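You operate a simulated robot arm through the tools that you are given. There is no shell and no other tool.

You are at the controls of a simulated robot arm. One attempt, no reset.

Task
The meter shows Check seed: set it to Sunflower, test again and sort the tin by the chart.
Fine: leave the meter cover open; the other tins stay untested where they are. Set down upright: what you pick out.

The check looks at the end state, three seconds after you hand in, the way a careful person would. Anything else that was tipped, shoved, dropped, spilled or broken makes it a failure. Lids that push on must go on centred and level and be pressed home; caps that screw on are set level and turned clockwise until they are tight.

Robot
A 6-joint arm with a two-finger gripper, fixed in place. Base frame: the origin is at the foot of the arm, x ahead of it, y to its left, z up. Units: mm, rad, N and s.
It reaches about 1298 mm from its shoulder. Its first joint turns from -2.601 to 2.601 rad. Payload 1.57 kg.
The tool frame sits at the grasp point between the pads (the TCP): z along the fingers, y along the line on which they close. The tips reach 21 mm beyond it. Largest opening 70 mm; the body of the gripper starts 50 mm behind the TCP.
Orientation is told as [roll, pitch, yaw] about the base's x, y, z axes, in that order, counted from this pose: with the fingers straight down and closing along the base's y, the tool's x points along the base's -x, its y along +y and its z along -z.

Tools
- The arm moves only by the tool send_rows. Its argument "series" is a list of rows, each an object (a shift or turn left out is 0, a gripper value left out holds the last) with "xyz": the shift along the tool's x, y, z in cm, a list of three; "delta_rot": the turn, a rotation vector about the tool's x, y, z in rad, a list of three; "grip": the closure, from 0 (fully open) to 1 (shut). In form: [{"xyz": [tx, ty, tz], "delta_rot": [rx, ry, rz], "grip": grip}, ...]. A call has 1 to 20 rows; each row is the pose to reach, as a shift and turn from the pose commanded when the call began, along the tool's axes at that moment. A row lasts 0.2 s, in which the tool goes at most 50 mm and 0.15 rad; a call with a longer step from one row to the next is refused whole, and so is a gripper value outside its range. Where a pose cannot be reached the arm comes as near as it can. A force on the tool above 90 N (or 10 N above the force at the start of the call, whichever is more), or a blocked arm, ends the call early, and 0.2 s more pass. Each finger halts on what it meets, pressing with about 30 N; the grip force reading is that of the motor and also rises with nothing between the fingers. The clock runs only during rows and for 0.2 s after the last one: add rows that repeat a pose to give the fingers time. It gives the time, the measured TCP pose, the force on the tool (base axes), the opening and the grip force at its end, in the units of the frame above (readings bear some noise), with the torque about the TCP (base axes, N m) and any sound that the robot's microphone picked up.
- Cameras (640 x 400 px; columns grow to the right, rows downward): "scene" is fixed at [401.8, -650.1, 1571.9]; the picture's right is [1.00, -0.09, 0.00], its down [-0.08, -0.97, -0.25] and it looks along [0.02, 0.25, -0.97] (base axes); focal length 214 px, centre (320, 200). "wrist" rides on the gripper at [79, 4, -81] in the tool frame; the picture's right is [-0.05, 1.00, 0.00], its down [-0.67, -0.04, -0.74] and it looks along [-0.74, -0.04, 0.67] (tool axes); focal length 256 px, centre (320, 200). There is no depth. A picture from a camera that has moved, and an enlarged one, comes with that camera's place and axes in the base frame and with its lens.
- capture(camera): a new picture of that camera. No time passes.
- raise_lower(by): slides the trunk up (or, below 0, down) by that many mm; the arm rides with it, the base frame stays. It gives what a move gives, with no picture.
- enlarge(camera, box): a new picture of the part [left, top, right, bottom] of that camera's present view, enlarged. No time passes.
- close_job(): hands the job in; it is judged then, once.

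Places have to be worked out from the pictures, the camera data and where the tool is seen. Open the gripper and draw the arm clear of the work before you hand the job in, unless the task says otherwise.

The tools are called after "Request:" as name(argument=value, ...) on one line, values as JSON. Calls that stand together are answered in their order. send_rows: Moves the arm, as the interface text tells. Its arguments: {"type":"object","properties":{"series":{"type":"array","items":{"type":"object","properties":{"xyz":{"type":"array","items":{"type":"number"}},"delta_rot":{"type":"array","items":{"type":"number"}},"grip":{"type":"number"}}}}},"required":["series"]} The other tools are called the same way: raise_lower (by) slides the trunk up or down; capture (camera) takes a picture; enlarge (camera, box) takes an enlarged picture of a part of a camera's view; close_job () hands the job in.

At the start:

```text
t: 0.0
ee_pos: [486.7, -415.1, 1181.3]
tool_rot: [0.001, -0.001, -0.001]
ft_force: [1.0, 0.8, 0.2]
torque: [0.02, -0.03, -0.01]
opening: 70.2
grasp_force: 0.0
trunk travel left (down, up): [-863.0, 107.0]
```

scene: 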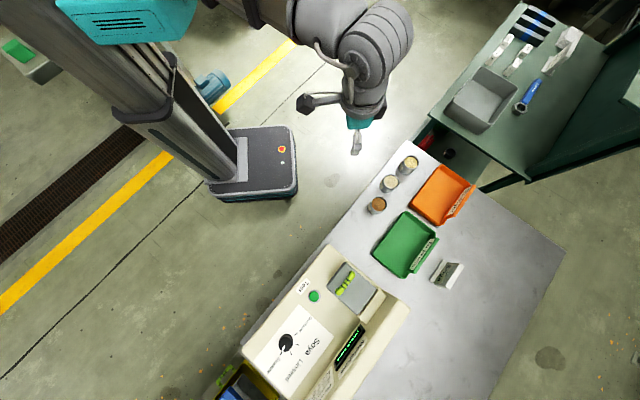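
wrist: 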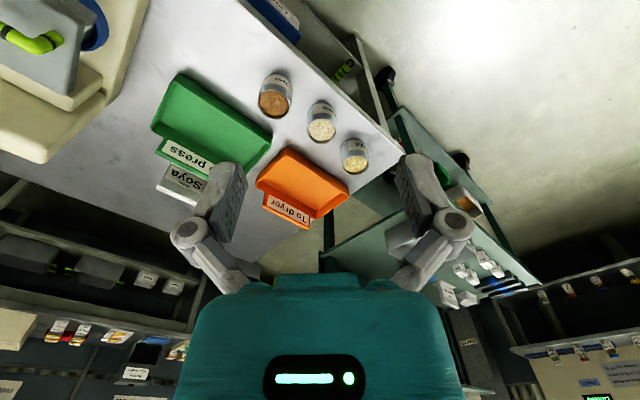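

I start by looking closely at the meter and the tins in the scene camera.

Request:
enlarge(camera="scene", box=[220, 230, 420, 400])

Request:
enlarge(camera="scene", box=[350, 140, 490, 290])

Request:
enlarge(camera="wrist", box=[130, 50, 400, 240])

```text
2.35 times, centred on (320, 315) of scene
camera zoom: at [401.8, -650.1, 1571.9], right [1.0, -0.09, 0.0], down [-0.08, -0.97, -0.25], along [0.02, 0.25, -0.97], focal length 505 px, centre (320, -71)
```

zoom: 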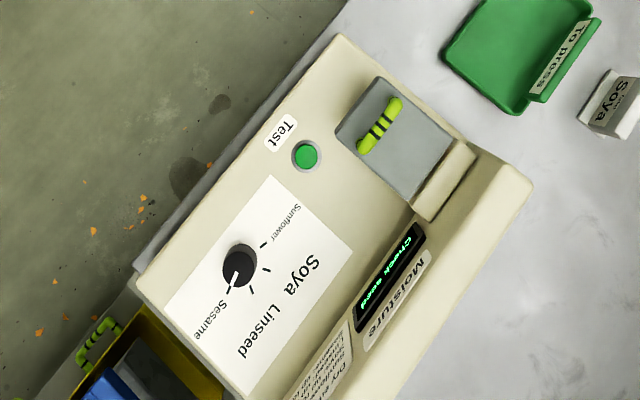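

```text
2.67 times, centred on (420, 215) of scene
camera zoom: at [401.8, -650.1, 1571.9], right [1.0, -0.09, 0.0], down [-0.08, -0.97, -0.25], along [0.02, 0.25, -0.97], focal length 572 px, centre (53, 160)
```

zoom: 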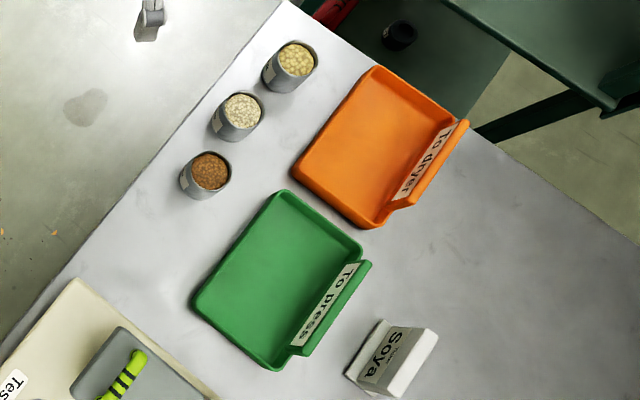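

```text
2.11 times, centred on (265, 145) of wrist
camera zoom: at [407.7, -412.4, 1263.8], right [0.05, 1.0, 0.0], down [0.67, -0.04, 0.74], along [0.74, -0.04, -0.67], focal length 539 px, centre (436, 316)
```

zoom: 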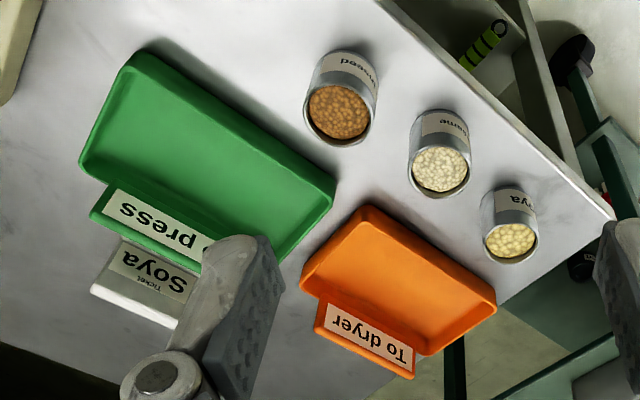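

The cover of the meter is closed (a tin is presumably under it), the dial points at Sesame, and the display reads "Check seed". I move the wrist high over free air toward the meter to get readable views, yawing about -0.61 rad to line up with the table.

Request:
send_rows(series=[{"xyz": [3.867, -2.85, 0], "delta_rot": [0, 0, 0.061], "grip": 0}, {"xyz": [7.734, -5.7, 0], "delta_rot": [0, 0, 0.122]}, {"xyz": [11.6, -8.55, 0], "delta_rot": [0, 0, 0.183]}, {"xyz": [15.47, -11.4, 0], "delta_rot": [0, 0, 0.244]}, {"xyz": [19.33, -14.25, 0], "delta_rot": [0, 0, 0.305]}, {"xyz": [23.2, -17.1, 0], "delta_rot": [0, 0, 0.366]}, {"xyz": [27.07, -19.95, 0], "delta_rot": [0, 0, 0.427]}, {"xyz": [30.93, -22.8, 0], "delta_rot": [0, 0, 0.488]}, {"xyz": [34.8, -25.65, 0], "delta_rot": [0, 0, 0.549]}, {"xyz": [38.67, -28.5, 0], "delta_rot": [0, 0, 0.61]}, {"xyz": [38.67, -28.5, 0], "delta_rot": [0, 0, 0.61]}])

```text
t: 2.4
ee_pos: [98.5, -702.3, 1181.4]
tool_rot: [0.0, 0.001, -0.612]
ft_force: [-0.2, 0.2, -0.4]
torque: [0.04, -0.01, -0.01]
opening: 70.2
grasp_force: 0.0
out of reach, approached as far as the arm can: row 3
trunk travel left (down, up): [-863.0, 107.0]
```

The move arrived (one mid-row was skirted). I take pictures from here.

Request:
capture(camera="wrist")

Request:
capture(camera="scene")

```text
taken
camera wrist: at [36.7, -653.6, 1263.8], right [0.62, 0.79, 0.0], down [0.53, -0.41, 0.74], along [0.59, -0.46, -0.67], focal length 256 px, centre (320, 200)
```

wrist: 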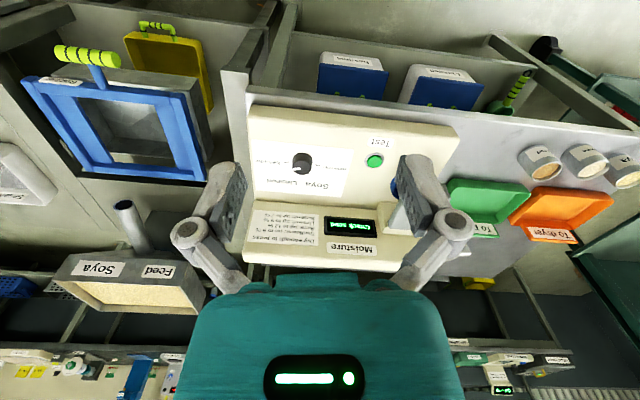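

```text
taken
```

scene: 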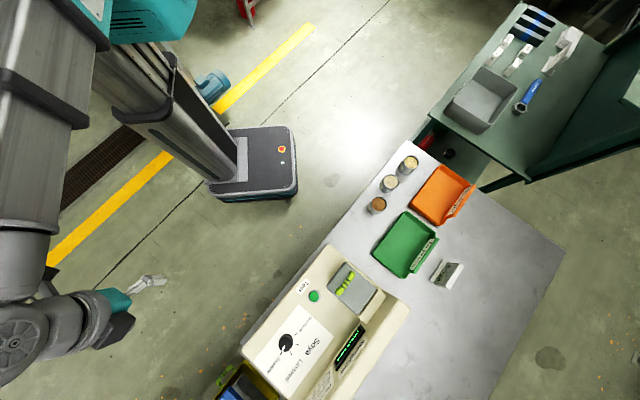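

The chart and the display are in view upside down; I enlarge them.

Request:
enlarge(camera="wrist", box=[240, 190, 400, 275])

Request:
enlarge(camera="wrist", box=[240, 100, 400, 205])

Request:
enlarge(camera="wrist", box=[360, 100, 640, 270])

```text
4.00 times, centred on (320, 232) of wrist
camera zoom: at [36.7, -653.6, 1263.8], right [0.62, 0.79, 0.0], down [0.53, -0.41, 0.74], along [0.59, -0.46, -0.67], focal length 1024 px, centre (320, 70)
```

zoom: 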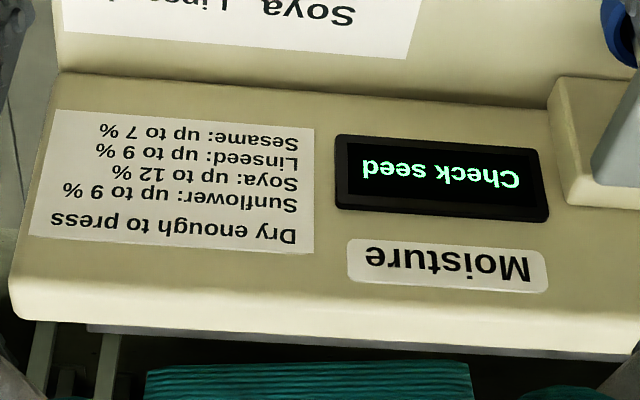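

```text
3.81 times, centred on (320, 152) of wrist
camera zoom: at [36.7, -653.6, 1263.8], right [0.62, 0.79, 0.0], down [0.53, -0.41, 0.74], along [0.59, -0.46, -0.67], focal length 975 px, centre (320, 381)
```

zoom: 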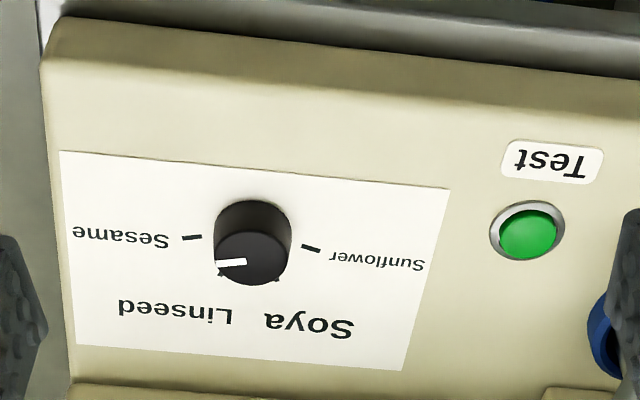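

```text
2.29 times, centred on (500, 185) of wrist
camera zoom: at [36.7, -653.6, 1263.8], right [0.62, 0.79, 0.0], down [0.53, -0.41, 0.74], along [0.59, -0.46, -0.67], focal length 585 px, centre (-91, 234)
```

zoom: 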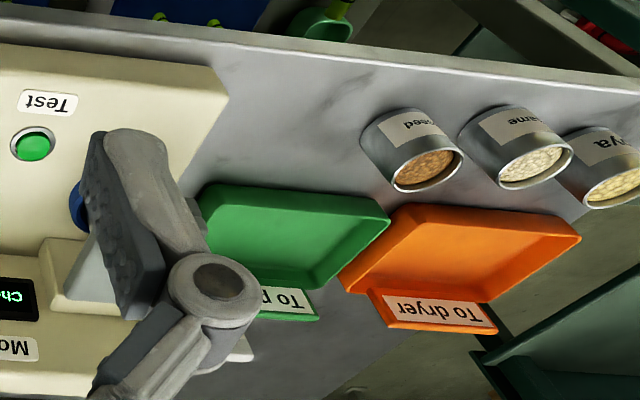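

Chart: Sunflower is dry enough to press up to 9 %. Test button triangulates to about (372, -772, 853). Next I move the wrist to look at the cover and button from nearer.

Request:
send_rows(series=[{"xyz": [-2.885, 1.747, 1.12]}, {"xyz": [-5.77, 3.494, 2.24]}, {"xyz": [-8.655, 5.241, 3.36]}, {"xyz": [-11.54, 6.988, 4.48]}, {"xyz": [-14.425, 8.735, 5.6]}, {"xyz": [-17.31, 10.482, 6.72]}, {"xyz": [-20.195, 12.229, 7.84]}, {"xyz": [-23.08, 13.976, 8.96]}, {"xyz": [-25.965, 15.723, 10.08]}, {"xyz": [-28.85, 17.47, 11.2]}, {"xyz": [-28.85, 17.47, 11.2]}])

Request:
capture(camera="wrist")

```text
t: 4.8
ee_pos: [429.0, -720.3, 1182.1]
tool_rot: [0.001, 0.001, -0.613]
ft_force: [0.4, 0.5, 0.4]
torque: [-0.03, 0.0, -0.01]
opening: 70.1
grasp_force: 0.1
out of reach, approached as far as the arm can: row 1, 2, 3, 4, 5, 6, 7, 8, 9, 10, 11
trunk travel left (down, up): [-863.0, 107.0]
```

```text
taken
camera wrist: at [367.4, -671.2, 1263.7], right [0.62, 0.79, 0.0], down [0.53, -0.41, 0.74], along [0.59, -0.46, -0.67], focal length 256 px, centre (320, 200)
```

wrist: 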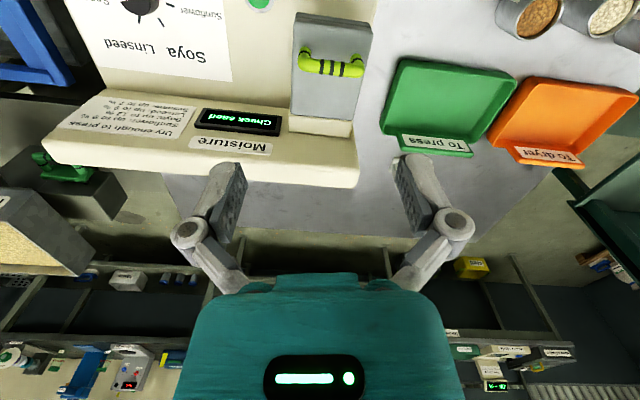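

The arm bottoms out at z≈1182 here, so the trunk must come down. I lower the trunk 110 mm (tool would go to about 1070, still about 150 above the meter) and check.

Request:
raise_lower(by=-110)

Request:
capture(camera="wrist")

```text
t: 6.2
ee_pos: [428.7, -720.2, 1073.1]
tool_rot: [-0.001, 0.0, -0.61]
ft_force: [-0.2, -0.5, -0.2]
torque: [-0.01, 0.01, 0.02]
opening: 70.1
grasp_force: 0.1
trunk travel left (down, up): [-753.0, 217.0]
```

```text
taken
camera wrist: at [367.0, -671.3, 1153.8], right [0.62, 0.79, 0.0], down [0.53, -0.41, 0.74], along [0.59, -0.46, -0.67], focal length 256 px, centre (320, 200)
```

wrist: 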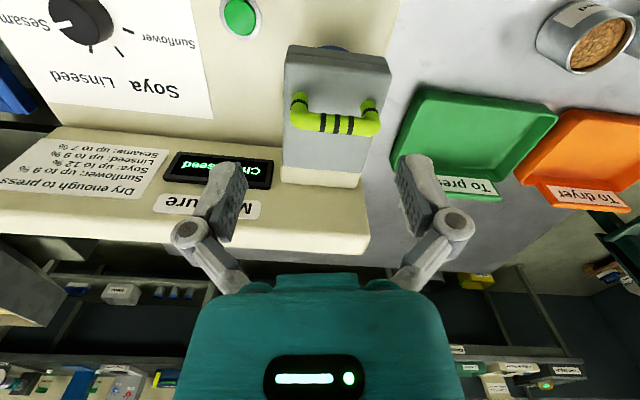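

The cover looks like a flap hinged at the far side with a bar handle near the robot side; a blue thing peeks out under it. I enlarge it.

Request:
enlarge(camera="wrist", box=[210, 0, 420, 200])

Request:
enlarge(camera="scene", box=[290, 230, 420, 340])

```text
2.00 times, centred on (315, 100) of wrist
camera zoom: at [367.0, -671.3, 1153.8], right [0.62, 0.79, 0.0], down [0.53, -0.41, 0.74], along [0.59, -0.46, -0.67], focal length 512 px, centre (330, 400)
```

zoom: 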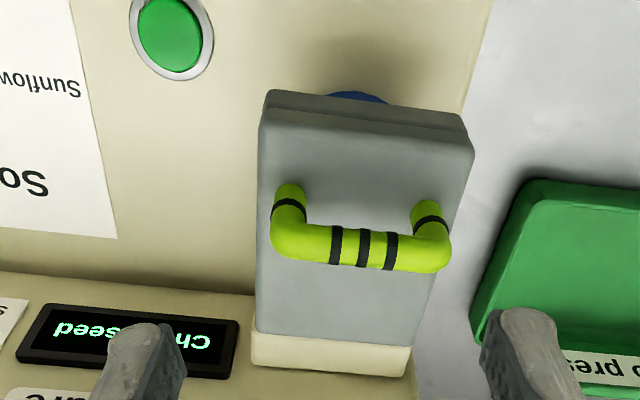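

```text
3.64 times, centred on (355, 285) of scene
camera zoom: at [401.8, -650.1, 1571.9], right [1.0, -0.09, 0.0], down [-0.08, -0.97, -0.25], along [0.02, 0.25, -0.97], focal length 780 px, centre (193, -109)
```

zoom: 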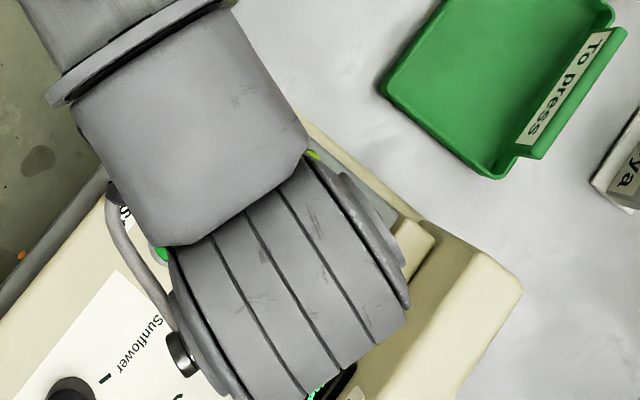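

I send a small upward test move to see what the commanded pose is after the trunk slide.

Request:
send_rows(series=[{"xyz": [0, 0, -5]}, {"xyz": [0, 0, -5]}])

```text
t: 6.8
ee_pos: [428.6, -720.7, 1072.4]
tool_rot: [0.001, 0.001, -0.612]
ft_force: [0.4, 0.6, 0.2]
torque: [0.02, -0.01, 0.01]
opening: 70.3
grasp_force: 0.1
out of reach, approached as far as the arm can: row 1, 2
trunk travel left (down, up): [-753.0, 217.0]
```

Unclear yet; I try a larger upward move in steps to find where the commanded pose is.

Request:
send_rows(series=[{"xyz": [0, 0, -4]}, {"xyz": [0, 0, -8]}, {"xyz": [0, 0, -8]}])

```text
t: 7.6
ee_pos: [428.4, -720.1, 1071.9]
tool_rot: [0.0, 0.001, -0.609]
ft_force: [-0.3, -0.6, -0.3]
torque: [0.02, -0.03, 0.0]
opening: 70.2
grasp_force: 0.0
out of reach, approached as far as the arm can: row 1, 2, 3
trunk travel left (down, up): [-753.0, 217.0]
```

Still not moving; I look at the arm's configuration in the scene.

Request:
capture(camera="scene")

```text
taken
```

scene: 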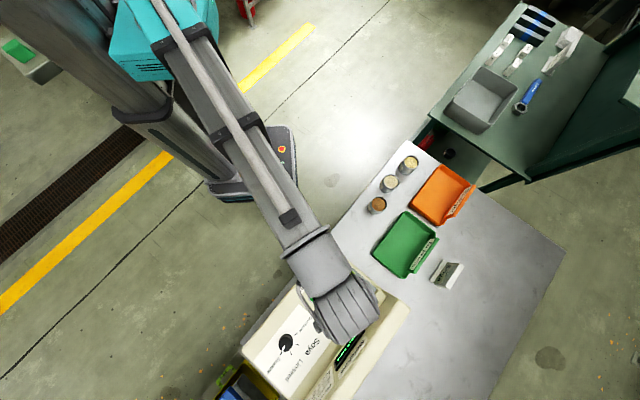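

The arm appears stretched nearly straight. I try a move back toward the base (along tool +x and -y) to see how commands are tracked.

Request:
send_rows(series=[{"xyz": [4, 0, 0]}, {"xyz": [8, 0, 0]}, {"xyz": [8, 0, 0]}])

```text
t: 8.4
ee_pos: [359.8, -672.4, 1071.5]
tool_rot: [0.0, -0.001, -0.611]
ft_force: [0.5, 0.2, -0.5]
torque: [-0.02, -0.01, 0.04]
opening: 70.3
grasp_force: 0.0
trunk travel left (down, up): [-753.0, 217.0]
```

That worked, so the command base follows the clamped pose. Now I test going up 5 cm from here.

Request:
send_rows(series=[{"xyz": [0, 0, -5]}, {"xyz": [0, 0, -5]}])

```text
t: 9.0
ee_pos: [360.9, -672.0, 1070.9]
tool_rot: [0.001, 0.0, -0.611]
ft_force: [-0.7, 0.6, 1.6]
torque: [-0.02, 0.0, 0.01]
opening: 69.7
grasp_force: 0.1
out of reach, approached as far as the arm can: row 1, 2
trunk travel left (down, up): [-753.0, 217.0]
```

Up is unreachable too: this arm moves only horizontally at fixed tool-down height (SCARA-like), so height is set with the trunk. I now move horizontally to above the dial, estimated at (281, -888), for a close view.

Request:
send_rows(series=[{"xyz": [-1.0, -3.7, 0]}, {"xyz": [-2.0, -7.4, 0]}, {"xyz": [-3.0, -11.1, 0]}, {"xyz": [-4.0, -14.8, 0]}, {"xyz": [-5.0, -18.5, 0]}, {"xyz": [-5.86, -22.28, 0]}, {"xyz": [-5.86, -22.28, 0]}])

Request:
capture(camera="wrist")

```text
t: 10.6
ee_pos: [280.7, -885.1, 1071.2]
tool_rot: [0.001, 0.0, -0.611]
ft_force: [-1.1, 0.3, -0.5]
torque: [-0.01, 0.01, -0.01]
opening: 70.1
grasp_force: 0.0
trunk travel left (down, up): [-753.0, 217.0]
```

```text
taken
camera wrist: at [219.3, -836.0, 1153.7], right [0.62, 0.79, 0.0], down [0.53, -0.41, 0.74], along [0.59, -0.46, -0.67], focal length 256 px, centre (320, 200)
```

wrist: 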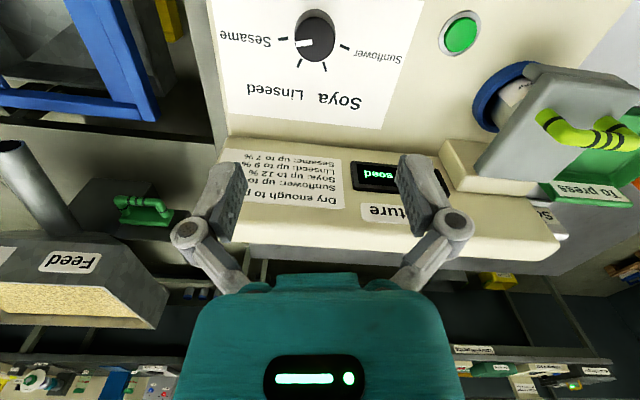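

The dial is directly under the tool, and beside it the cover hangs over a blue ring with the tin inside. I lower the trunk 80 mm for a closer look at the dial.

Request:
raise_lower(by=-80)

Request:
capture(camera="wrist")

Request:
enlarge(camera="wrist", box=[200, 0, 480, 170])

Request:
enlarge(camera="wrist", box=[440, 30, 640, 200])

```text
t: 11.8
ee_pos: [282.0, -883.6, 992.2]
tool_rot: [0.001, 0.0, -0.61]
ft_force: [0.3, 0.1, 0.1]
torque: [-0.02, 0.01, 0.02]
opening: 69.9
grasp_force: 0.0
trunk travel left (down, up): [-673.0, 297.0]
```

```text
taken
camera wrist: at [219.6, -835.7, 1073.8], right [0.62, 0.79, 0.0], down [0.53, -0.41, 0.74], along [0.59, -0.46, -0.67], focal length 256 px, centre (320, 200)
```

wrist: 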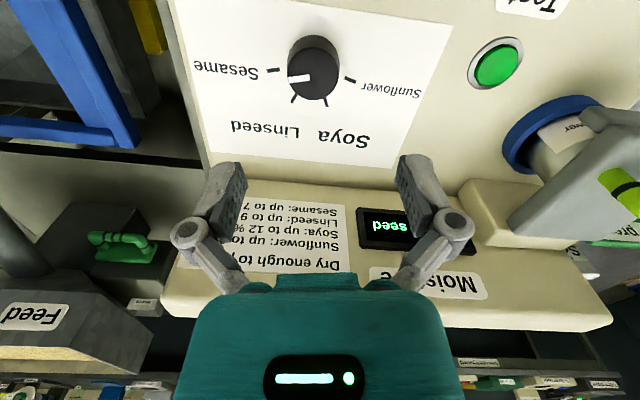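

```text
2.29 times, centred on (340, 85) of wrist
camera zoom: at [219.6, -835.7, 1073.8], right [0.62, 0.79, 0.0], down [0.53, -0.41, 0.74], along [0.59, -0.46, -0.67], focal length 585 px, centre (274, 463)
```

zoom: 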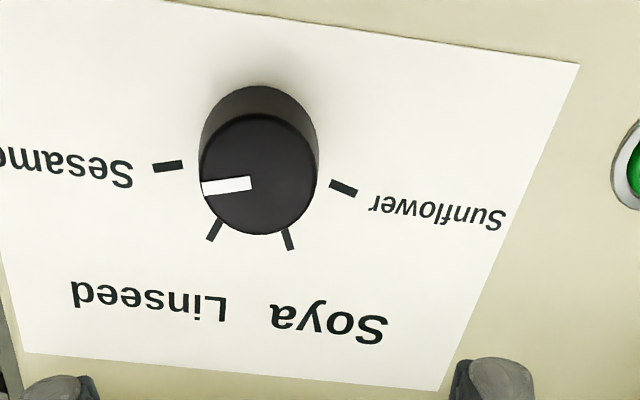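

```text
2.35 times, centred on (540, 115) of wrist
camera zoom: at [219.6, -835.7, 1073.8], right [0.62, 0.79, 0.0], down [0.53, -0.41, 0.74], along [0.59, -0.46, -0.67], focal length 602 px, centre (-198, 400)
```

zoom: 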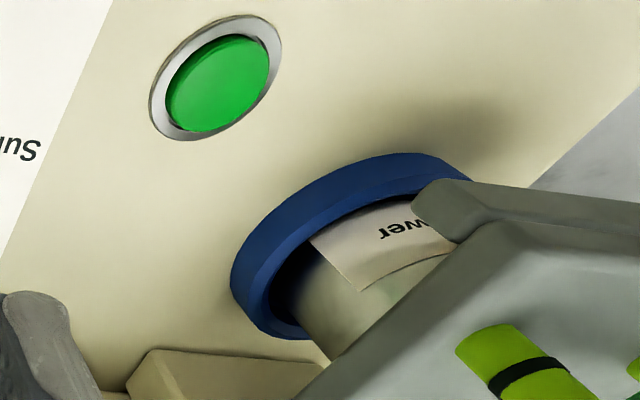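

Dial geometry from this view: knob about 40 mm across, about 16 mm tall, ticks at about ±26° and ±77° about the panel's up direction (panel yaw ≈ -45°), so Sesame→Sunflower is about 150° counter-clockwise from above. Knob axis is about (0.7, -7.6) mm off the tool; I centre over it and pre-rotate the tool clockwise 1.3 rad to have room for the turn.

Request:
send_rows(series=[{"xyz": [-0.1, -0.117, 0], "delta_rot": [0, 0, 0.13]}, {"xyz": [-0.2, -0.233, 0], "delta_rot": [0, 0, 0.26]}, {"xyz": [-0.3, -0.35, 0], "delta_rot": [0, 0, 0.39]}, {"xyz": [-0.4, -0.467, 0], "delta_rot": [0, 0, 0.52]}, {"xyz": [-0.493, -0.583, 0], "delta_rot": [0, 0, 0.65]}, {"xyz": [-0.493, -0.583, 0], "delta_rot": [0, 0, 0.78]}, {"xyz": [-0.493, -0.583, 0], "delta_rot": [0, 0, 0.91]}, {"xyz": [-0.493, -0.583, 0], "delta_rot": [0, 0, 1.04]}, {"xyz": [-0.493, -0.583, 0], "delta_rot": [0, 0, 1.17]}, {"xyz": [-0.493, -0.583, 0], "delta_rot": [0, 0, 1.3]}, {"xyz": [-0.493, -0.583, 0], "delta_rot": [0, 0, 1.3]}])

Request:
capture(camera="wrist")

Request:
capture(camera="scene")

```text
t: 14.2
ee_pos: [281.6, -893.9, 991.6]
tool_rot: [-0.001, 0.002, -1.912]
ft_force: [-0.6, 0.2, -0.2]
torque: [0.01, 0.0, 0.0]
opening: 70.2
grasp_force: 0.1
trunk travel left (down, up): [-673.0, 297.0]
```

```text
taken
camera wrist: at [312.7, -818.5, 1073.7], right [0.92, -0.38, 0.0], down [-0.26, -0.62, 0.74], along [-0.29, -0.69, -0.67], focal length 256 px, centre (320, 200)
```

wrist: 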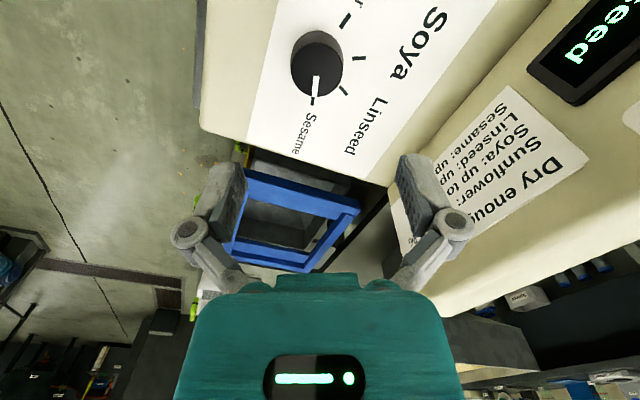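

```text
taken
```

scene: 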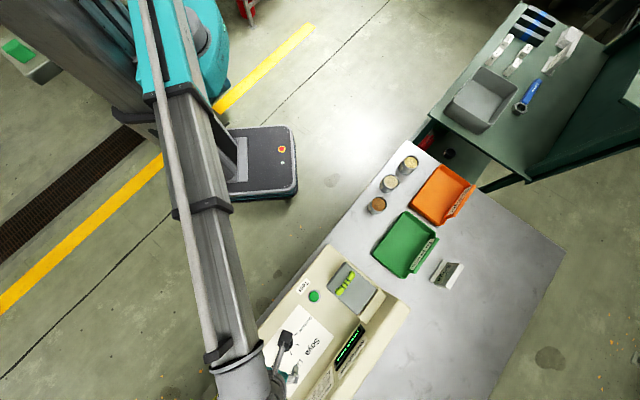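

Rotation works. I zoom on the knob to check the centring from this second yaw.

Request:
enlarge(camera="wrist", box=[240, 0, 400, 150])

```text
2.67 times, centred on (320, 75) of wrist
camera zoom: at [312.7, -818.5, 1073.7], right [0.92, -0.38, 0.0], down [-0.26, -0.62, 0.74], along [-0.29, -0.69, -0.67], focal length 683 px, centre (320, 533)
```

zoom: 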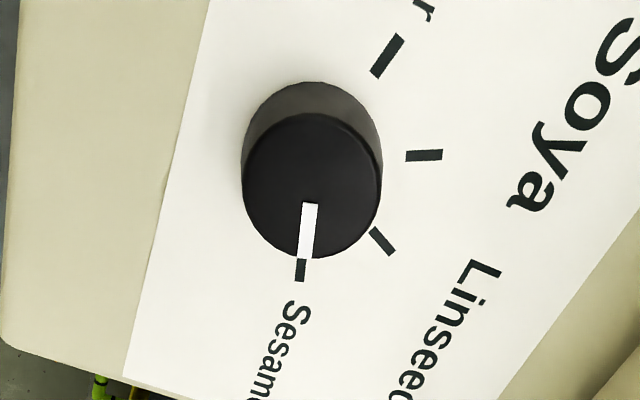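

Two yaw views together put the knob axis near (279, -891). I shift slightly and lower the trunk 75 mm so that the tips are just above the knob, then check against the fingers.

Request:
send_rows(series=[{"xyz": [0.1, -0.26, 0]}, {"xyz": [0.1, -0.26, 0]}])

Request:
raise_lower(by=-75)

Request:
capture(camera="wrist")

```text
t: 14.8
ee_pos: [279.3, -889.4, 991.4]
tool_rot: [-0.001, -0.001, -1.91]
ft_force: [0.1, 0.1, 0.4]
torque: [0.0, 0.03, 0.01]
opening: 70.0
grasp_force: 0.0
trunk travel left (down, up): [-673.0, 297.0]
```

```text
t: 15.9
ee_pos: [279.3, -889.5, 915.1]
tool_rot: [0.0, 0.0, -1.91]
ft_force: [-0.7, 0.2, 0.1]
torque: [0.01, -0.01, 0.01]
opening: 70.1
grasp_force: 0.2
trunk travel left (down, up): [-598.0, 372.0]
```

```text
taken
camera wrist: at [310.4, -816.4, 998.8], right [0.92, -0.38, 0.0], down [-0.26, -0.62, 0.74], along [-0.28, -0.69, -0.67], focal length 256 px, centre (320, 200)
```

wrist: 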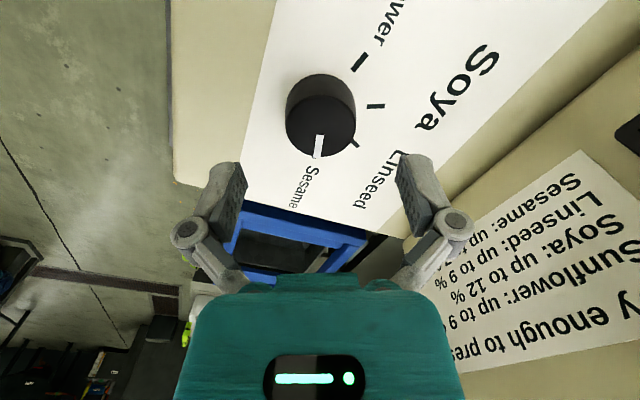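

Request:
enlarge(camera="wrist", box=[220, 50, 420, 220])

```text
2.35 times, centred on (320, 135) of wrist
camera zoom: at [310.4, -816.4, 998.8], right [0.92, -0.38, 0.0], down [-0.26, -0.62, 0.74], along [-0.28, -0.69, -0.67], focal length 602 px, centre (320, 353)
```

zoom: 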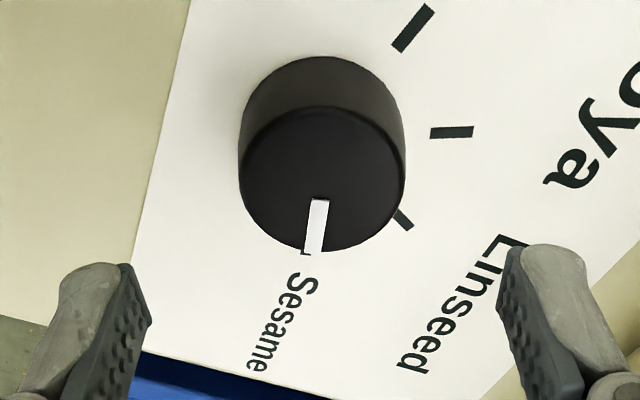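

Laterally the knob is centred between the fingers within about 1 mm; the other axis is uncertain by a few mm. I yaw +1.5 rad about the tool axis at this height to see the knob from a perpendicular direction.

Request:
send_rows(series=[{"delta_rot": [0, 0, -0.125]}, {"delta_rot": [0, 0, -0.25]}, {"delta_rot": [0, 0, -0.375]}, {"delta_rot": [0, 0, -0.5]}, {"delta_rot": [0, 0, -0.625]}, {"delta_rot": [0, 0, -0.75]}, {"delta_rot": [0, 0, -0.875]}, {"delta_rot": [0, 0, -1.0]}, {"delta_rot": [0, 0, -1.125]}, {"delta_rot": [0, 0, -1.25]}, {"delta_rot": [0, 0, -1.375]}, {"delta_rot": [0, 0, -1.5]}, {"delta_rot": [0, 0, -1.5]}])

Request:
enlarge(camera="wrist", box=[220, 50, 420, 220])

```text
t: 18.7
ee_pos: [279.8, -889.7, 916.3]
tool_rot: [-0.001, 0.0, -0.408]
ft_force: [0.4, -0.2, 0.3]
torque: [-0.01, -0.02, 0.01]
opening: 69.6
grasp_force: 0.1
trunk travel left (down, up): [-598.0, 372.0]
```

```text
2.35 times, centred on (320, 135) of wrist
camera zoom: at [209.0, -855.0, 998.7], right [0.45, 0.9, 0.0], down [0.6, -0.3, 0.74], along [0.67, -0.33, -0.67], focal length 602 px, centre (320, 353)
```

zoom: 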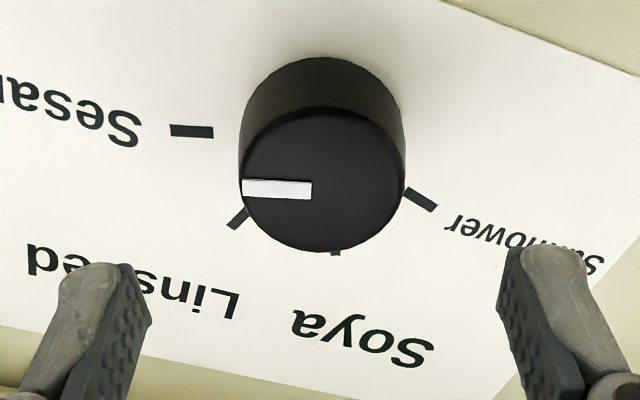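

The knob appears at the same place after the 1.5 rad yaw, so it is centred on the tool axis at about (279.5, -889.6), with its top at about z 871. I yaw back to -1.91, then lower to grip height.

Request:
send_rows(series=[{"delta_rot": [0, 0, 0.125]}, {"delta_rot": [0, 0, 0.25]}, {"delta_rot": [0, 0, 0.375]}, {"delta_rot": [0, 0, 0.5]}, {"delta_rot": [0, 0, 0.625]}, {"delta_rot": [0, 0, 0.75]}, {"delta_rot": [0, 0, 0.875]}, {"delta_rot": [0, 0, 1.0]}, {"delta_rot": [0, 0, 1.125]}, {"delta_rot": [0, 0, 1.25]}, {"delta_rot": [0, 0, 1.375]}, {"delta_rot": [0, 0, 1.5]}, {"delta_rot": [0, 0, 1.5]}])

Request:
raise_lower(by=-28)

Request:
capture(camera="wrist")

```text
t: 21.5
ee_pos: [278.8, -890.8, 916.6]
tool_rot: [-0.002, 0.0, -1.913]
ft_force: [0.3, -0.6, -0.3]
torque: [0.01, -0.01, 0.04]
opening: 70.2
grasp_force: 0.0
trunk travel left (down, up): [-598.0, 372.0]
```

```text
t: 22.2
ee_pos: [277.7, -891.4, 888.4]
tool_rot: [0.0, 0.0, -1.908]
ft_force: [-0.3, 0.1, 0.1]
torque: [-0.05, -0.03, 0.0]
opening: 69.8
grasp_force: 0.1
trunk travel left (down, up): [-570.0, 400.0]
```

```text
taken
camera wrist: at [310.0, -816.4, 970.7], right [0.92, -0.38, 0.0], down [-0.26, -0.62, 0.74], along [-0.28, -0.69, -0.67], focal length 256 px, centre (320, 200)
```

wrist: 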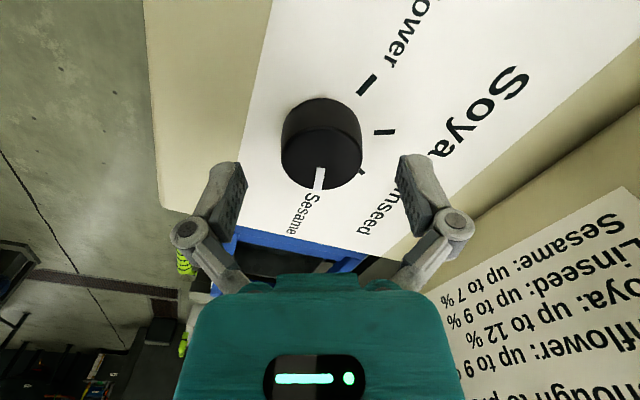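

Tips should be around z 867, with the knob between them. I lower 5 mm more, watching the force reading.

Request:
raise_lower(by=-5)

Request:
enlarge(camera="wrist", box=[180, 60, 460, 260])

```text
t: 22.8
ee_pos: [278.7, -888.7, 884.1]
tool_rot: [0.0, 0.001, -1.91]
ft_force: [0.0, -0.7, 0.3]
torque: [0.03, 0.0, 0.0]
opening: 69.8
grasp_force: 0.0
trunk travel left (down, up): [-565.0, 405.0]
```

```text
2.00 times, centred on (320, 160) of wrist
camera zoom: at [310.0, -816.5, 965.7], right [0.92, -0.38, 0.0], down [-0.26, -0.62, 0.74], along [-0.28, -0.69, -0.67], focal length 512 px, centre (320, 280)
```

zoom: 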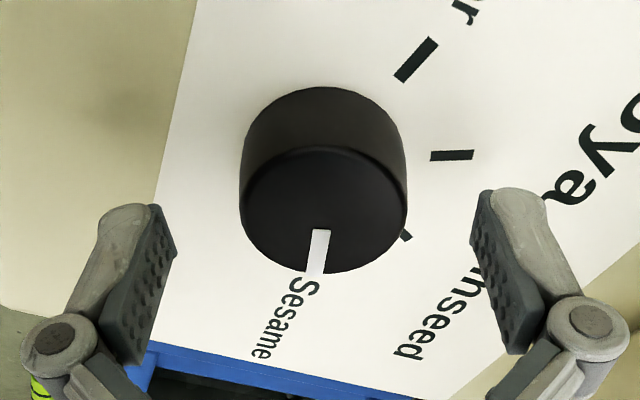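

No contact with the panel, knob is centred between the pads. I close the gripper on the knob.

Request:
send_rows(series=[{"grip": 1}, {"grip": 1}, {"grip": 1}, {"grip": 1}, {"grip": 1}])

Request:
enlarge(camera="wrist", box=[180, 60, 460, 260])

```text
t: 24.0
ee_pos: [280.9, -890.1, 884.4]
tool_rot: [0.002, -0.001, -1.909]
ft_force: [7.4, -6.7, 9.1]
torque: [-0.13, -0.34, 0.08]
opening: 39.3
grasp_force: 31.7
trunk travel left (down, up): [-565.0, 405.0]
```

```text
2.00 times, centred on (320, 160) of wrist
camera zoom: at [310.7, -816.5, 966.0], right [0.92, -0.38, 0.0], down [-0.26, -0.62, 0.75], along [-0.28, -0.69, -0.67], focal length 512 px, centre (320, 280)
```

zoom: 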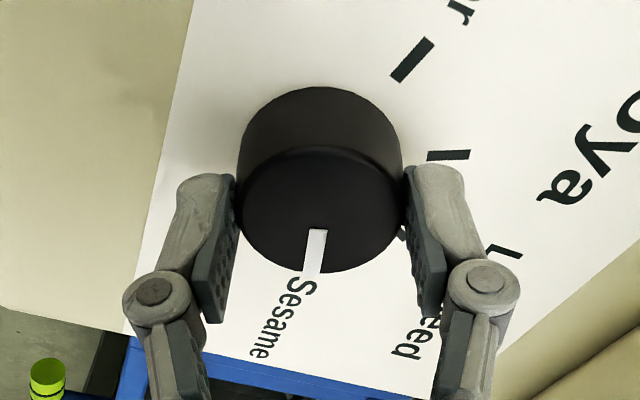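

The knob is gripped (39.3 mm). I turn it counter-clockwise 1.3 rad in small steps and check.

Request:
send_rows(series=[{"delta_rot": [0, 0, -0.08], "grip": 1}, {"delta_rot": [0, 0, -0.16]}, {"delta_rot": [0, 0, -0.24]}, {"delta_rot": [0, 0, -0.32]}, {"delta_rot": [0, 0, -0.4]}, {"delta_rot": [0, 0, -0.48]}, {"delta_rot": [0, 0, -0.56]}, {"delta_rot": [0, 0, -0.64]}, {"delta_rot": [0, 0, -0.72]}, {"delta_rot": [0, 0, -0.8]}, {"delta_rot": [0, 0, -0.88]}, {"delta_rot": [0, 0, -0.96]}, {"delta_rot": [0, 0, -1.04]}, {"delta_rot": [0, 0, -1.12]}, {"delta_rot": [0, 0, -1.2]}, {"delta_rot": [0, 0, -1.3]}, {"delta_rot": [0, 0, -1.3]}])

Request:
enlarge(camera="wrist", box=[180, 60, 460, 260])

```text
t: 27.6
ee_pos: [279.6, -889.2, 884.1]
tool_rot: [-0.001, 0.0, -0.61]
ft_force: [11.3, -14.5, 15.1]
torque: [-0.36, -0.01, 0.01]
opening: 39.4
grasp_force: 31.9
trunk travel left (down, up): [-565.0, 405.0]
```

```text
2.00 times, centred on (320, 160) of wrist
camera zoom: at [217.6, -841.0, 965.8], right [0.61, 0.79, 0.0], down [0.53, -0.41, 0.75], along [0.59, -0.46, -0.67], focal length 512 px, centre (320, 280)
```

zoom: 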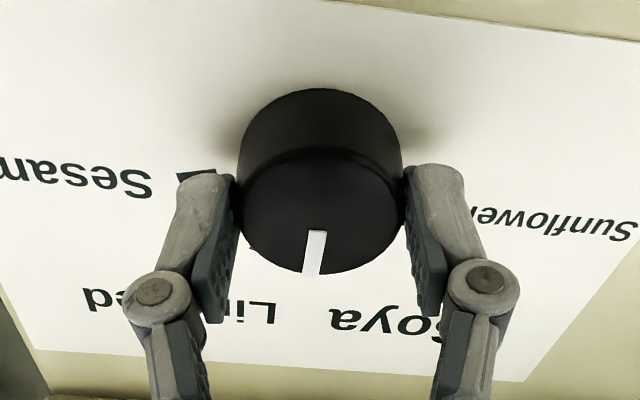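

The knob follows with the pointer midway between Linseed and Soya. I continue another 1.33 rad to near Sunflower.

Request:
send_rows(series=[{"delta_rot": [0, 0, -0.08], "grip": 1}, {"delta_rot": [0, 0, -0.16]}, {"delta_rot": [0, 0, -0.24]}, {"delta_rot": [0, 0, -0.32]}, {"delta_rot": [0, 0, -0.4]}, {"delta_rot": [0, 0, -0.48]}, {"delta_rot": [0, 0, -0.56]}, {"delta_rot": [0, 0, -0.64]}, {"delta_rot": [0, 0, -0.72]}, {"delta_rot": [0, 0, -0.8]}, {"delta_rot": [0, 0, -0.88]}, {"delta_rot": [0, 0, -0.96]}, {"delta_rot": [0, 0, -1.04]}, {"delta_rot": [0, 0, -1.12]}, {"delta_rot": [0, 0, -1.2]}, {"delta_rot": [0, 0, -1.27]}, {"delta_rot": [0, 0, -1.33]}, {"delta_rot": [0, 0, -1.33]}])

Request:
enlarge(camera="wrist", box=[180, 60, 460, 260])

```text
t: 31.4
ee_pos: [278.5, -890.7, 883.5]
tool_rot: [-0.001, 0.001, 0.721]
ft_force: [4.5, -13.4, 9.1]
torque: [-0.72, -0.14, 0.0]
opening: 39.1
grasp_force: 31.8
trunk travel left (down, up): [-565.0, 405.0]
```

```text
2.00 times, centred on (320, 160) of wrist
camera zoom: at [217.7, -939.4, 965.7], right [-0.62, 0.79, 0.0], down [0.52, 0.41, 0.74], along [0.58, 0.46, -0.67], focal length 512 px, centre (320, 280)
```

zoom: 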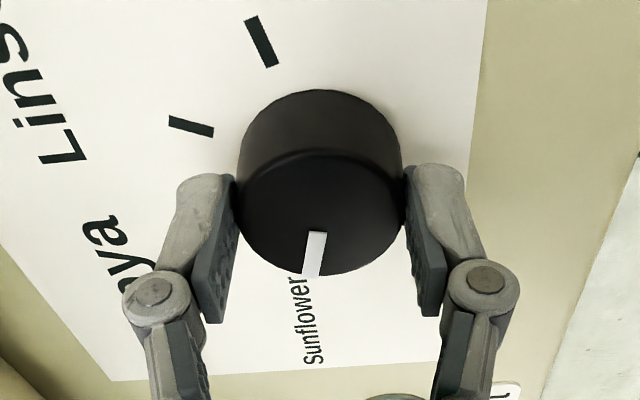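

The pointer is at the Sunflower label. I open the gripper and raise to check against the tick.

Request:
send_rows(series=[{"grip": 0}, {"grip": 0}, {"grip": 0}, {"grip": 0}, {"grip": 0}])

Request:
raise_lower(by=100)

Request:
enlarge(camera="wrist", box=[220, 0, 420, 170])

Request:
capture(camera="wrist")

```text
t: 32.6
ee_pos: [279.1, -890.8, 884.4]
tool_rot: [0.001, -0.001, 0.718]
ft_force: [-0.3, 0.2, 0.4]
torque: [0.0, -0.02, 0.0]
opening: 69.8
grasp_force: 0.0
trunk travel left (down, up): [-565.0, 405.0]
```

```text
t: 33.9
ee_pos: [279.5, -890.3, 984.0]
tool_rot: [0.0, -0.001, 0.72]
ft_force: [0.5, 0.8, 0.5]
torque: [0.03, 0.0, 0.02]
opening: 70.1
grasp_force: 0.0
trunk travel left (down, up): [-665.0, 305.0]
```

```text
2.35 times, centred on (320, 85) of wrist
camera zoom: at [218.0, -939.3, 1065.7], right [-0.62, 0.79, 0.0], down [0.52, 0.41, 0.74], along [0.59, 0.46, -0.67], focal length 602 px, centre (320, 471)
```

zoom: 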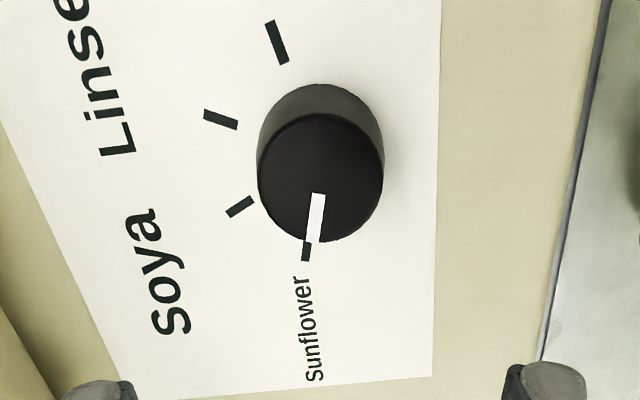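

```text
taken
camera wrist: at [218.0, -939.3, 1065.7], right [-0.62, 0.79, 0.0], down [0.52, 0.41, 0.74], along [0.59, 0.46, -0.67], focal length 256 px, centre (320, 200)
```

wrist: 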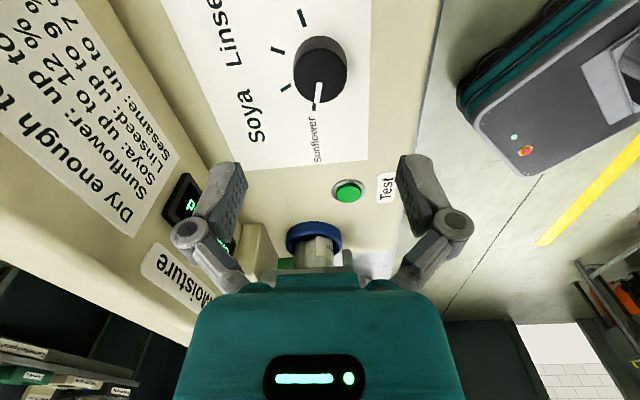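

The pointer lines up with the Sunflower tick within about 2°. Next is the Test button: I move over its estimated place (368, -776) at this height, yawing to 0.785 (panel-aligned), to look at it close.

Request:
send_rows(series=[{"xyz": [-3.5, 0.68, 0], "delta_rot": [0, 0, -0.016]}, {"xyz": [-7.1, 1.36, 0], "delta_rot": [0, 0, -0.032]}, {"xyz": [-10.6, 2.05, 0], "delta_rot": [0, 0, -0.048]}, {"xyz": [-14.17, 2.73, 0], "delta_rot": [0, 0, -0.065]}, {"xyz": [-14.17, 2.73, 0], "delta_rot": [0, 0, -0.065]}])

Request:
capture(camera="wrist")

Request:
capture(camera="scene")

```text
t: 35.1
ee_pos: [368.1, -777.1, 984.1]
tool_rot: [0.0, 0.0, 0.785]
ft_force: [1.0, -0.3, -0.9]
torque: [0.0, 0.02, 0.0]
opening: 70.2
grasp_force: 0.1
trunk travel left (down, up): [-665.0, 305.0]
```

```text
taken
camera wrist: at [309.8, -830.3, 1065.8], right [-0.67, 0.74, 0.0], down [0.5, 0.45, 0.74], along [0.55, 0.5, -0.67], focal length 256 px, centre (320, 200)
```

wrist: 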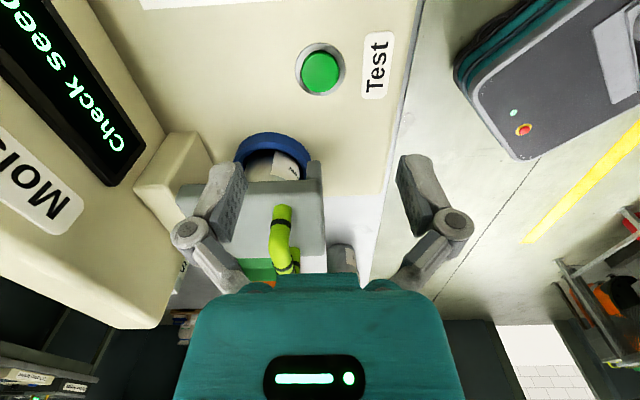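

```text
taken
```

scene: 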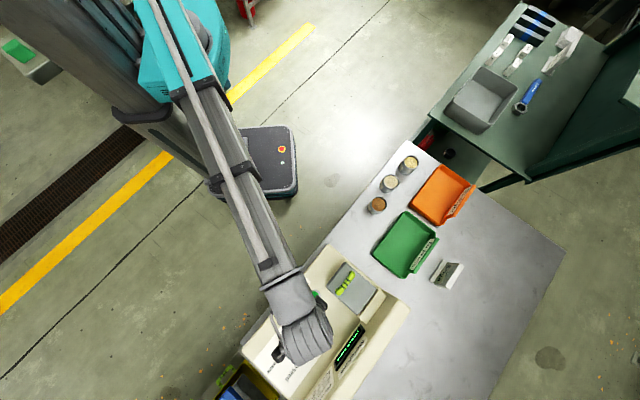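

The button is almost directly under the tool (about 1.5 mm ahead). I close the fingers, nudge, and lower by 85 mm to about 18 mm above the button.

Request:
send_rows(series=[{"xyz": [-0.15, 0, 0], "grip": 1}, {"xyz": [-0.15, 0, 0], "grip": 1}, {"xyz": [-0.15, 0, 0], "grip": 1}, {"xyz": [-0.15, 0, 0], "grip": 1}, {"xyz": [-0.15, 0, 0], "grip": 1}])

Request:
raise_lower(by=-85)

Request:
capture(camera="wrist")

```text
t: 36.3
ee_pos: [368.4, -776.9, 983.8]
tool_rot: [0.0, 0.0, 0.784]
ft_force: [0.0, -0.4, -0.1]
torque: [0.01, -0.02, 0.0]
opening: 0.2
grasp_force: 29.1
trunk travel left (down, up): [-665.0, 305.0]
```

```text
t: 37.5
ee_pos: [368.0, -776.7, 898.2]
tool_rot: [-0.001, -0.001, 0.784]
ft_force: [0.3, -0.1, -0.3]
torque: [0.0, -0.02, -0.01]
opening: 0.0
grasp_force: 28.9
trunk travel left (down, up): [-580.0, 390.0]
```

```text
taken
camera wrist: at [310.3, -829.5, 980.8], right [-0.67, 0.74, 0.0], down [0.5, 0.45, 0.74], along [0.55, 0.5, -0.67], focal length 256 px, centre (320, 200)
```

wrist: 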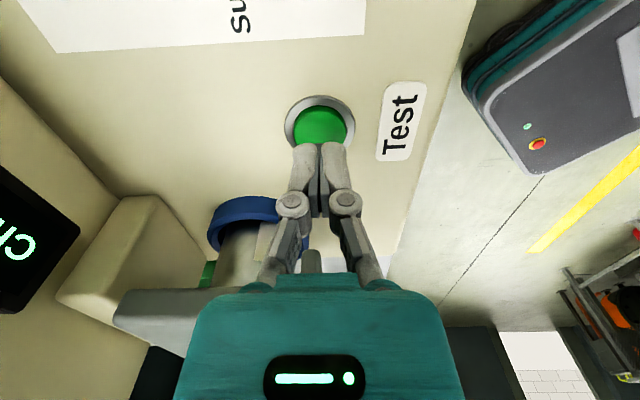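

The closed tips are over the button. I lower 12 mm more and look again.

Request:
raise_lower(by=-12)

Request:
enlarge(camera="wrist", box=[240, 80, 400, 200])

```text
t: 38.1
ee_pos: [368.8, -775.8, 886.8]
tool_rot: [-0.001, -0.002, 0.785]
ft_force: [-0.4, -0.2, 0.0]
torque: [-0.01, 0.02, 0.01]
opening: 0.0
grasp_force: 28.5
trunk travel left (down, up): [-568.0, 402.0]
```

```text
3.33 times, centred on (320, 140) of wrist
camera zoom: at [310.3, -829.5, 968.7], right [-0.67, 0.74, 0.0], down [0.5, 0.45, 0.74], along [0.55, 0.5, -0.67], focal length 853 px, centre (320, 400)
```

zoom: 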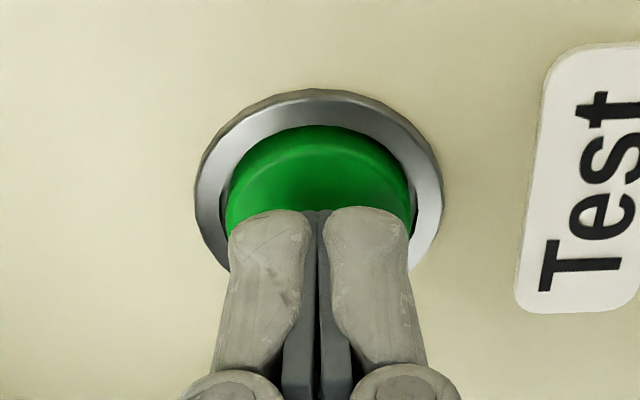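

The tips sit a few mm above the button, laterally centred and about 2–3 mm too far along; I shift back 2.5 mm and press down in small steps.

Request:
send_rows(series=[{"xyz": [0.25, 0, 0], "grip": 1}, {"xyz": [0.25, 0, 0], "grip": 1}])

Request:
raise_lower(by=-4)

Request:
enlarge(camera="wrist", box=[240, 80, 400, 200])

```text
t: 38.7
ee_pos: [366.4, -777.9, 886.7]
tool_rot: [0.0, 0.0, 0.786]
ft_force: [-0.2, 0.3, -0.4]
torque: [0.03, 0.0, 0.02]
opening: 0.0
grasp_force: 28.5
trunk travel left (down, up): [-568.0, 402.0]
```

```text
t: 39.2
ee_pos: [365.6, -779.2, 882.6]
tool_rot: [0.001, 0.001, 0.786]
ft_force: [-0.3, 0.1, 0.1]
torque: [0.03, -0.02, 0.02]
opening: 0.3
grasp_force: 29.3
trunk travel left (down, up): [-564.0, 406.0]
```

```text
3.33 times, centred on (320, 140) of wrist
camera zoom: at [308.7, -830.8, 964.7], right [-0.67, 0.74, 0.0], down [0.5, 0.45, 0.74], along [0.55, 0.5, -0.67], focal length 853 px, centre (320, 400)
```

zoom: 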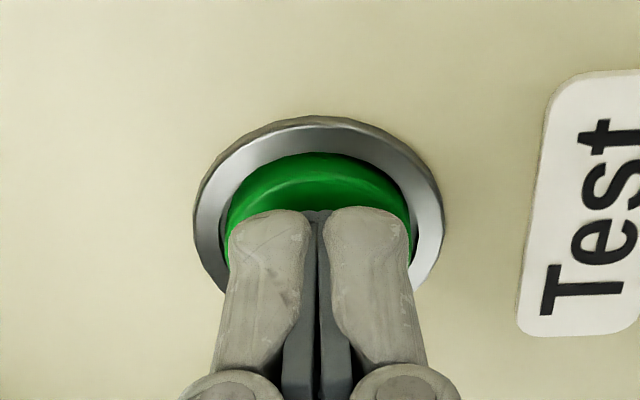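

No contact yet. I lower 2 mm at a time.

Request:
raise_lower(by=-2)

Request:
raise_lower(by=-2)

```text
t: 39.8
ee_pos: [366.7, -778.3, 880.3]
tool_rot: [0.0, 0.0, 0.786]
ft_force: [-0.1, 0.4, 0.2]
torque: [0.03, -0.01, -0.08]
opening: 0.2
grasp_force: 28.3
trunk travel left (down, up): [-562.0, 408.0]
```

```text
t: 40.3
ee_pos: [366.5, -778.4, 878.3]
tool_rot: [0.0, 0.001, 0.783]
ft_force: [-0.2, 0.4, -0.6]
torque: [-0.03, -0.02, 0.04]
opening: 0.0
grasp_force: 28.6
trunk travel left (down, up): [-560.0, 410.0]
```

Still free; the force is zero. I continue down in 2 mm steps.

Request:
raise_lower(by=-2)

Request:
enlarge(camera="wrist", box=[240, 80, 400, 200])

```text
t: 40.8
ee_pos: [366.4, -778.8, 876.5]
tool_rot: [0.001, 0.0, 0.786]
ft_force: [0.9, 0.4, 0.5]
torque: [0.02, -0.04, 0.0]
opening: 6.0
grasp_force: 28.1
trunk travel left (down, up): [-558.0, 412.0]
```

```text
3.33 times, centred on (320, 140) of wrist
camera zoom: at [308.8, -830.8, 958.8], right [-0.67, 0.74, 0.0], down [0.5, 0.45, 0.74], along [0.55, 0.5, -0.67], focal length 853 px, centre (320, 400)
```

zoom: 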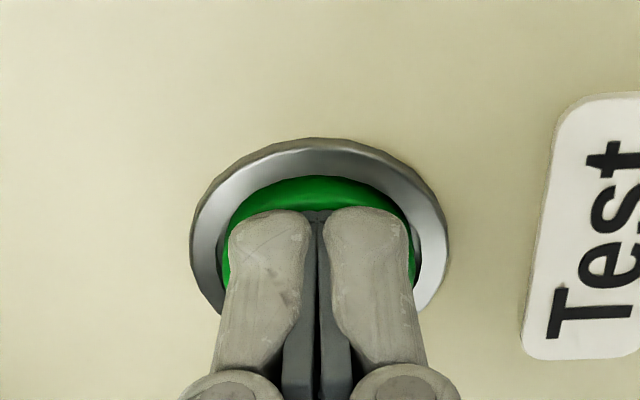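

Opening reads 6 oddly while the picture shows closed fingers; perhaps first contact. I look at the whole view and the display before pressing further.

Request:
capture(camera="wrist")

Request:
raise_lower(by=-2)

Request:
capture(camera="wrist")

```text
taken
camera wrist: at [308.8, -830.8, 958.8], right [-0.67, 0.74, 0.0], down [0.5, 0.45, 0.74], along [0.55, 0.5, -0.67], focal length 256 px, centre (320, 200)
```

wrist: 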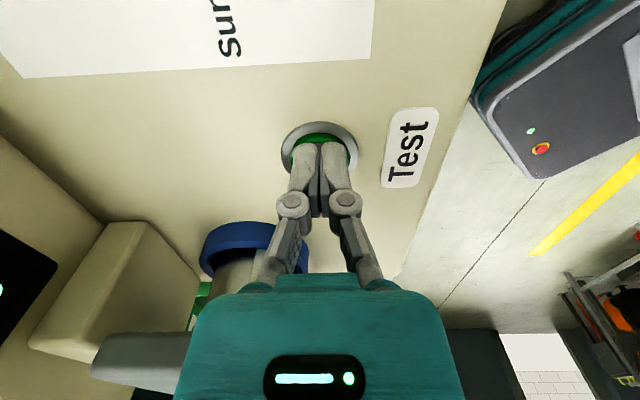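

```text
t: 41.3
ee_pos: [365.9, -776.9, 874.7]
tool_rot: [-0.001, 0.0, 0.784]
ft_force: [0.5, 0.0, 2.0]
torque: [-0.05, 0.01, 0.0]
opening: 6.0
grasp_force: 29.1
trunk travel left (down, up): [-556.0, 414.0]
```

```text
taken
camera wrist: at [308.8, -830.8, 956.9], right [-0.67, 0.74, 0.0], down [0.5, 0.45, 0.74], along [0.55, 0.5, -0.67], focal length 256 px, centre (320, 200)
```

wrist: 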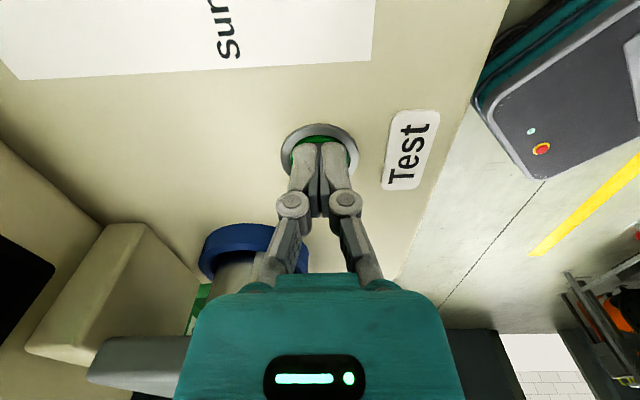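

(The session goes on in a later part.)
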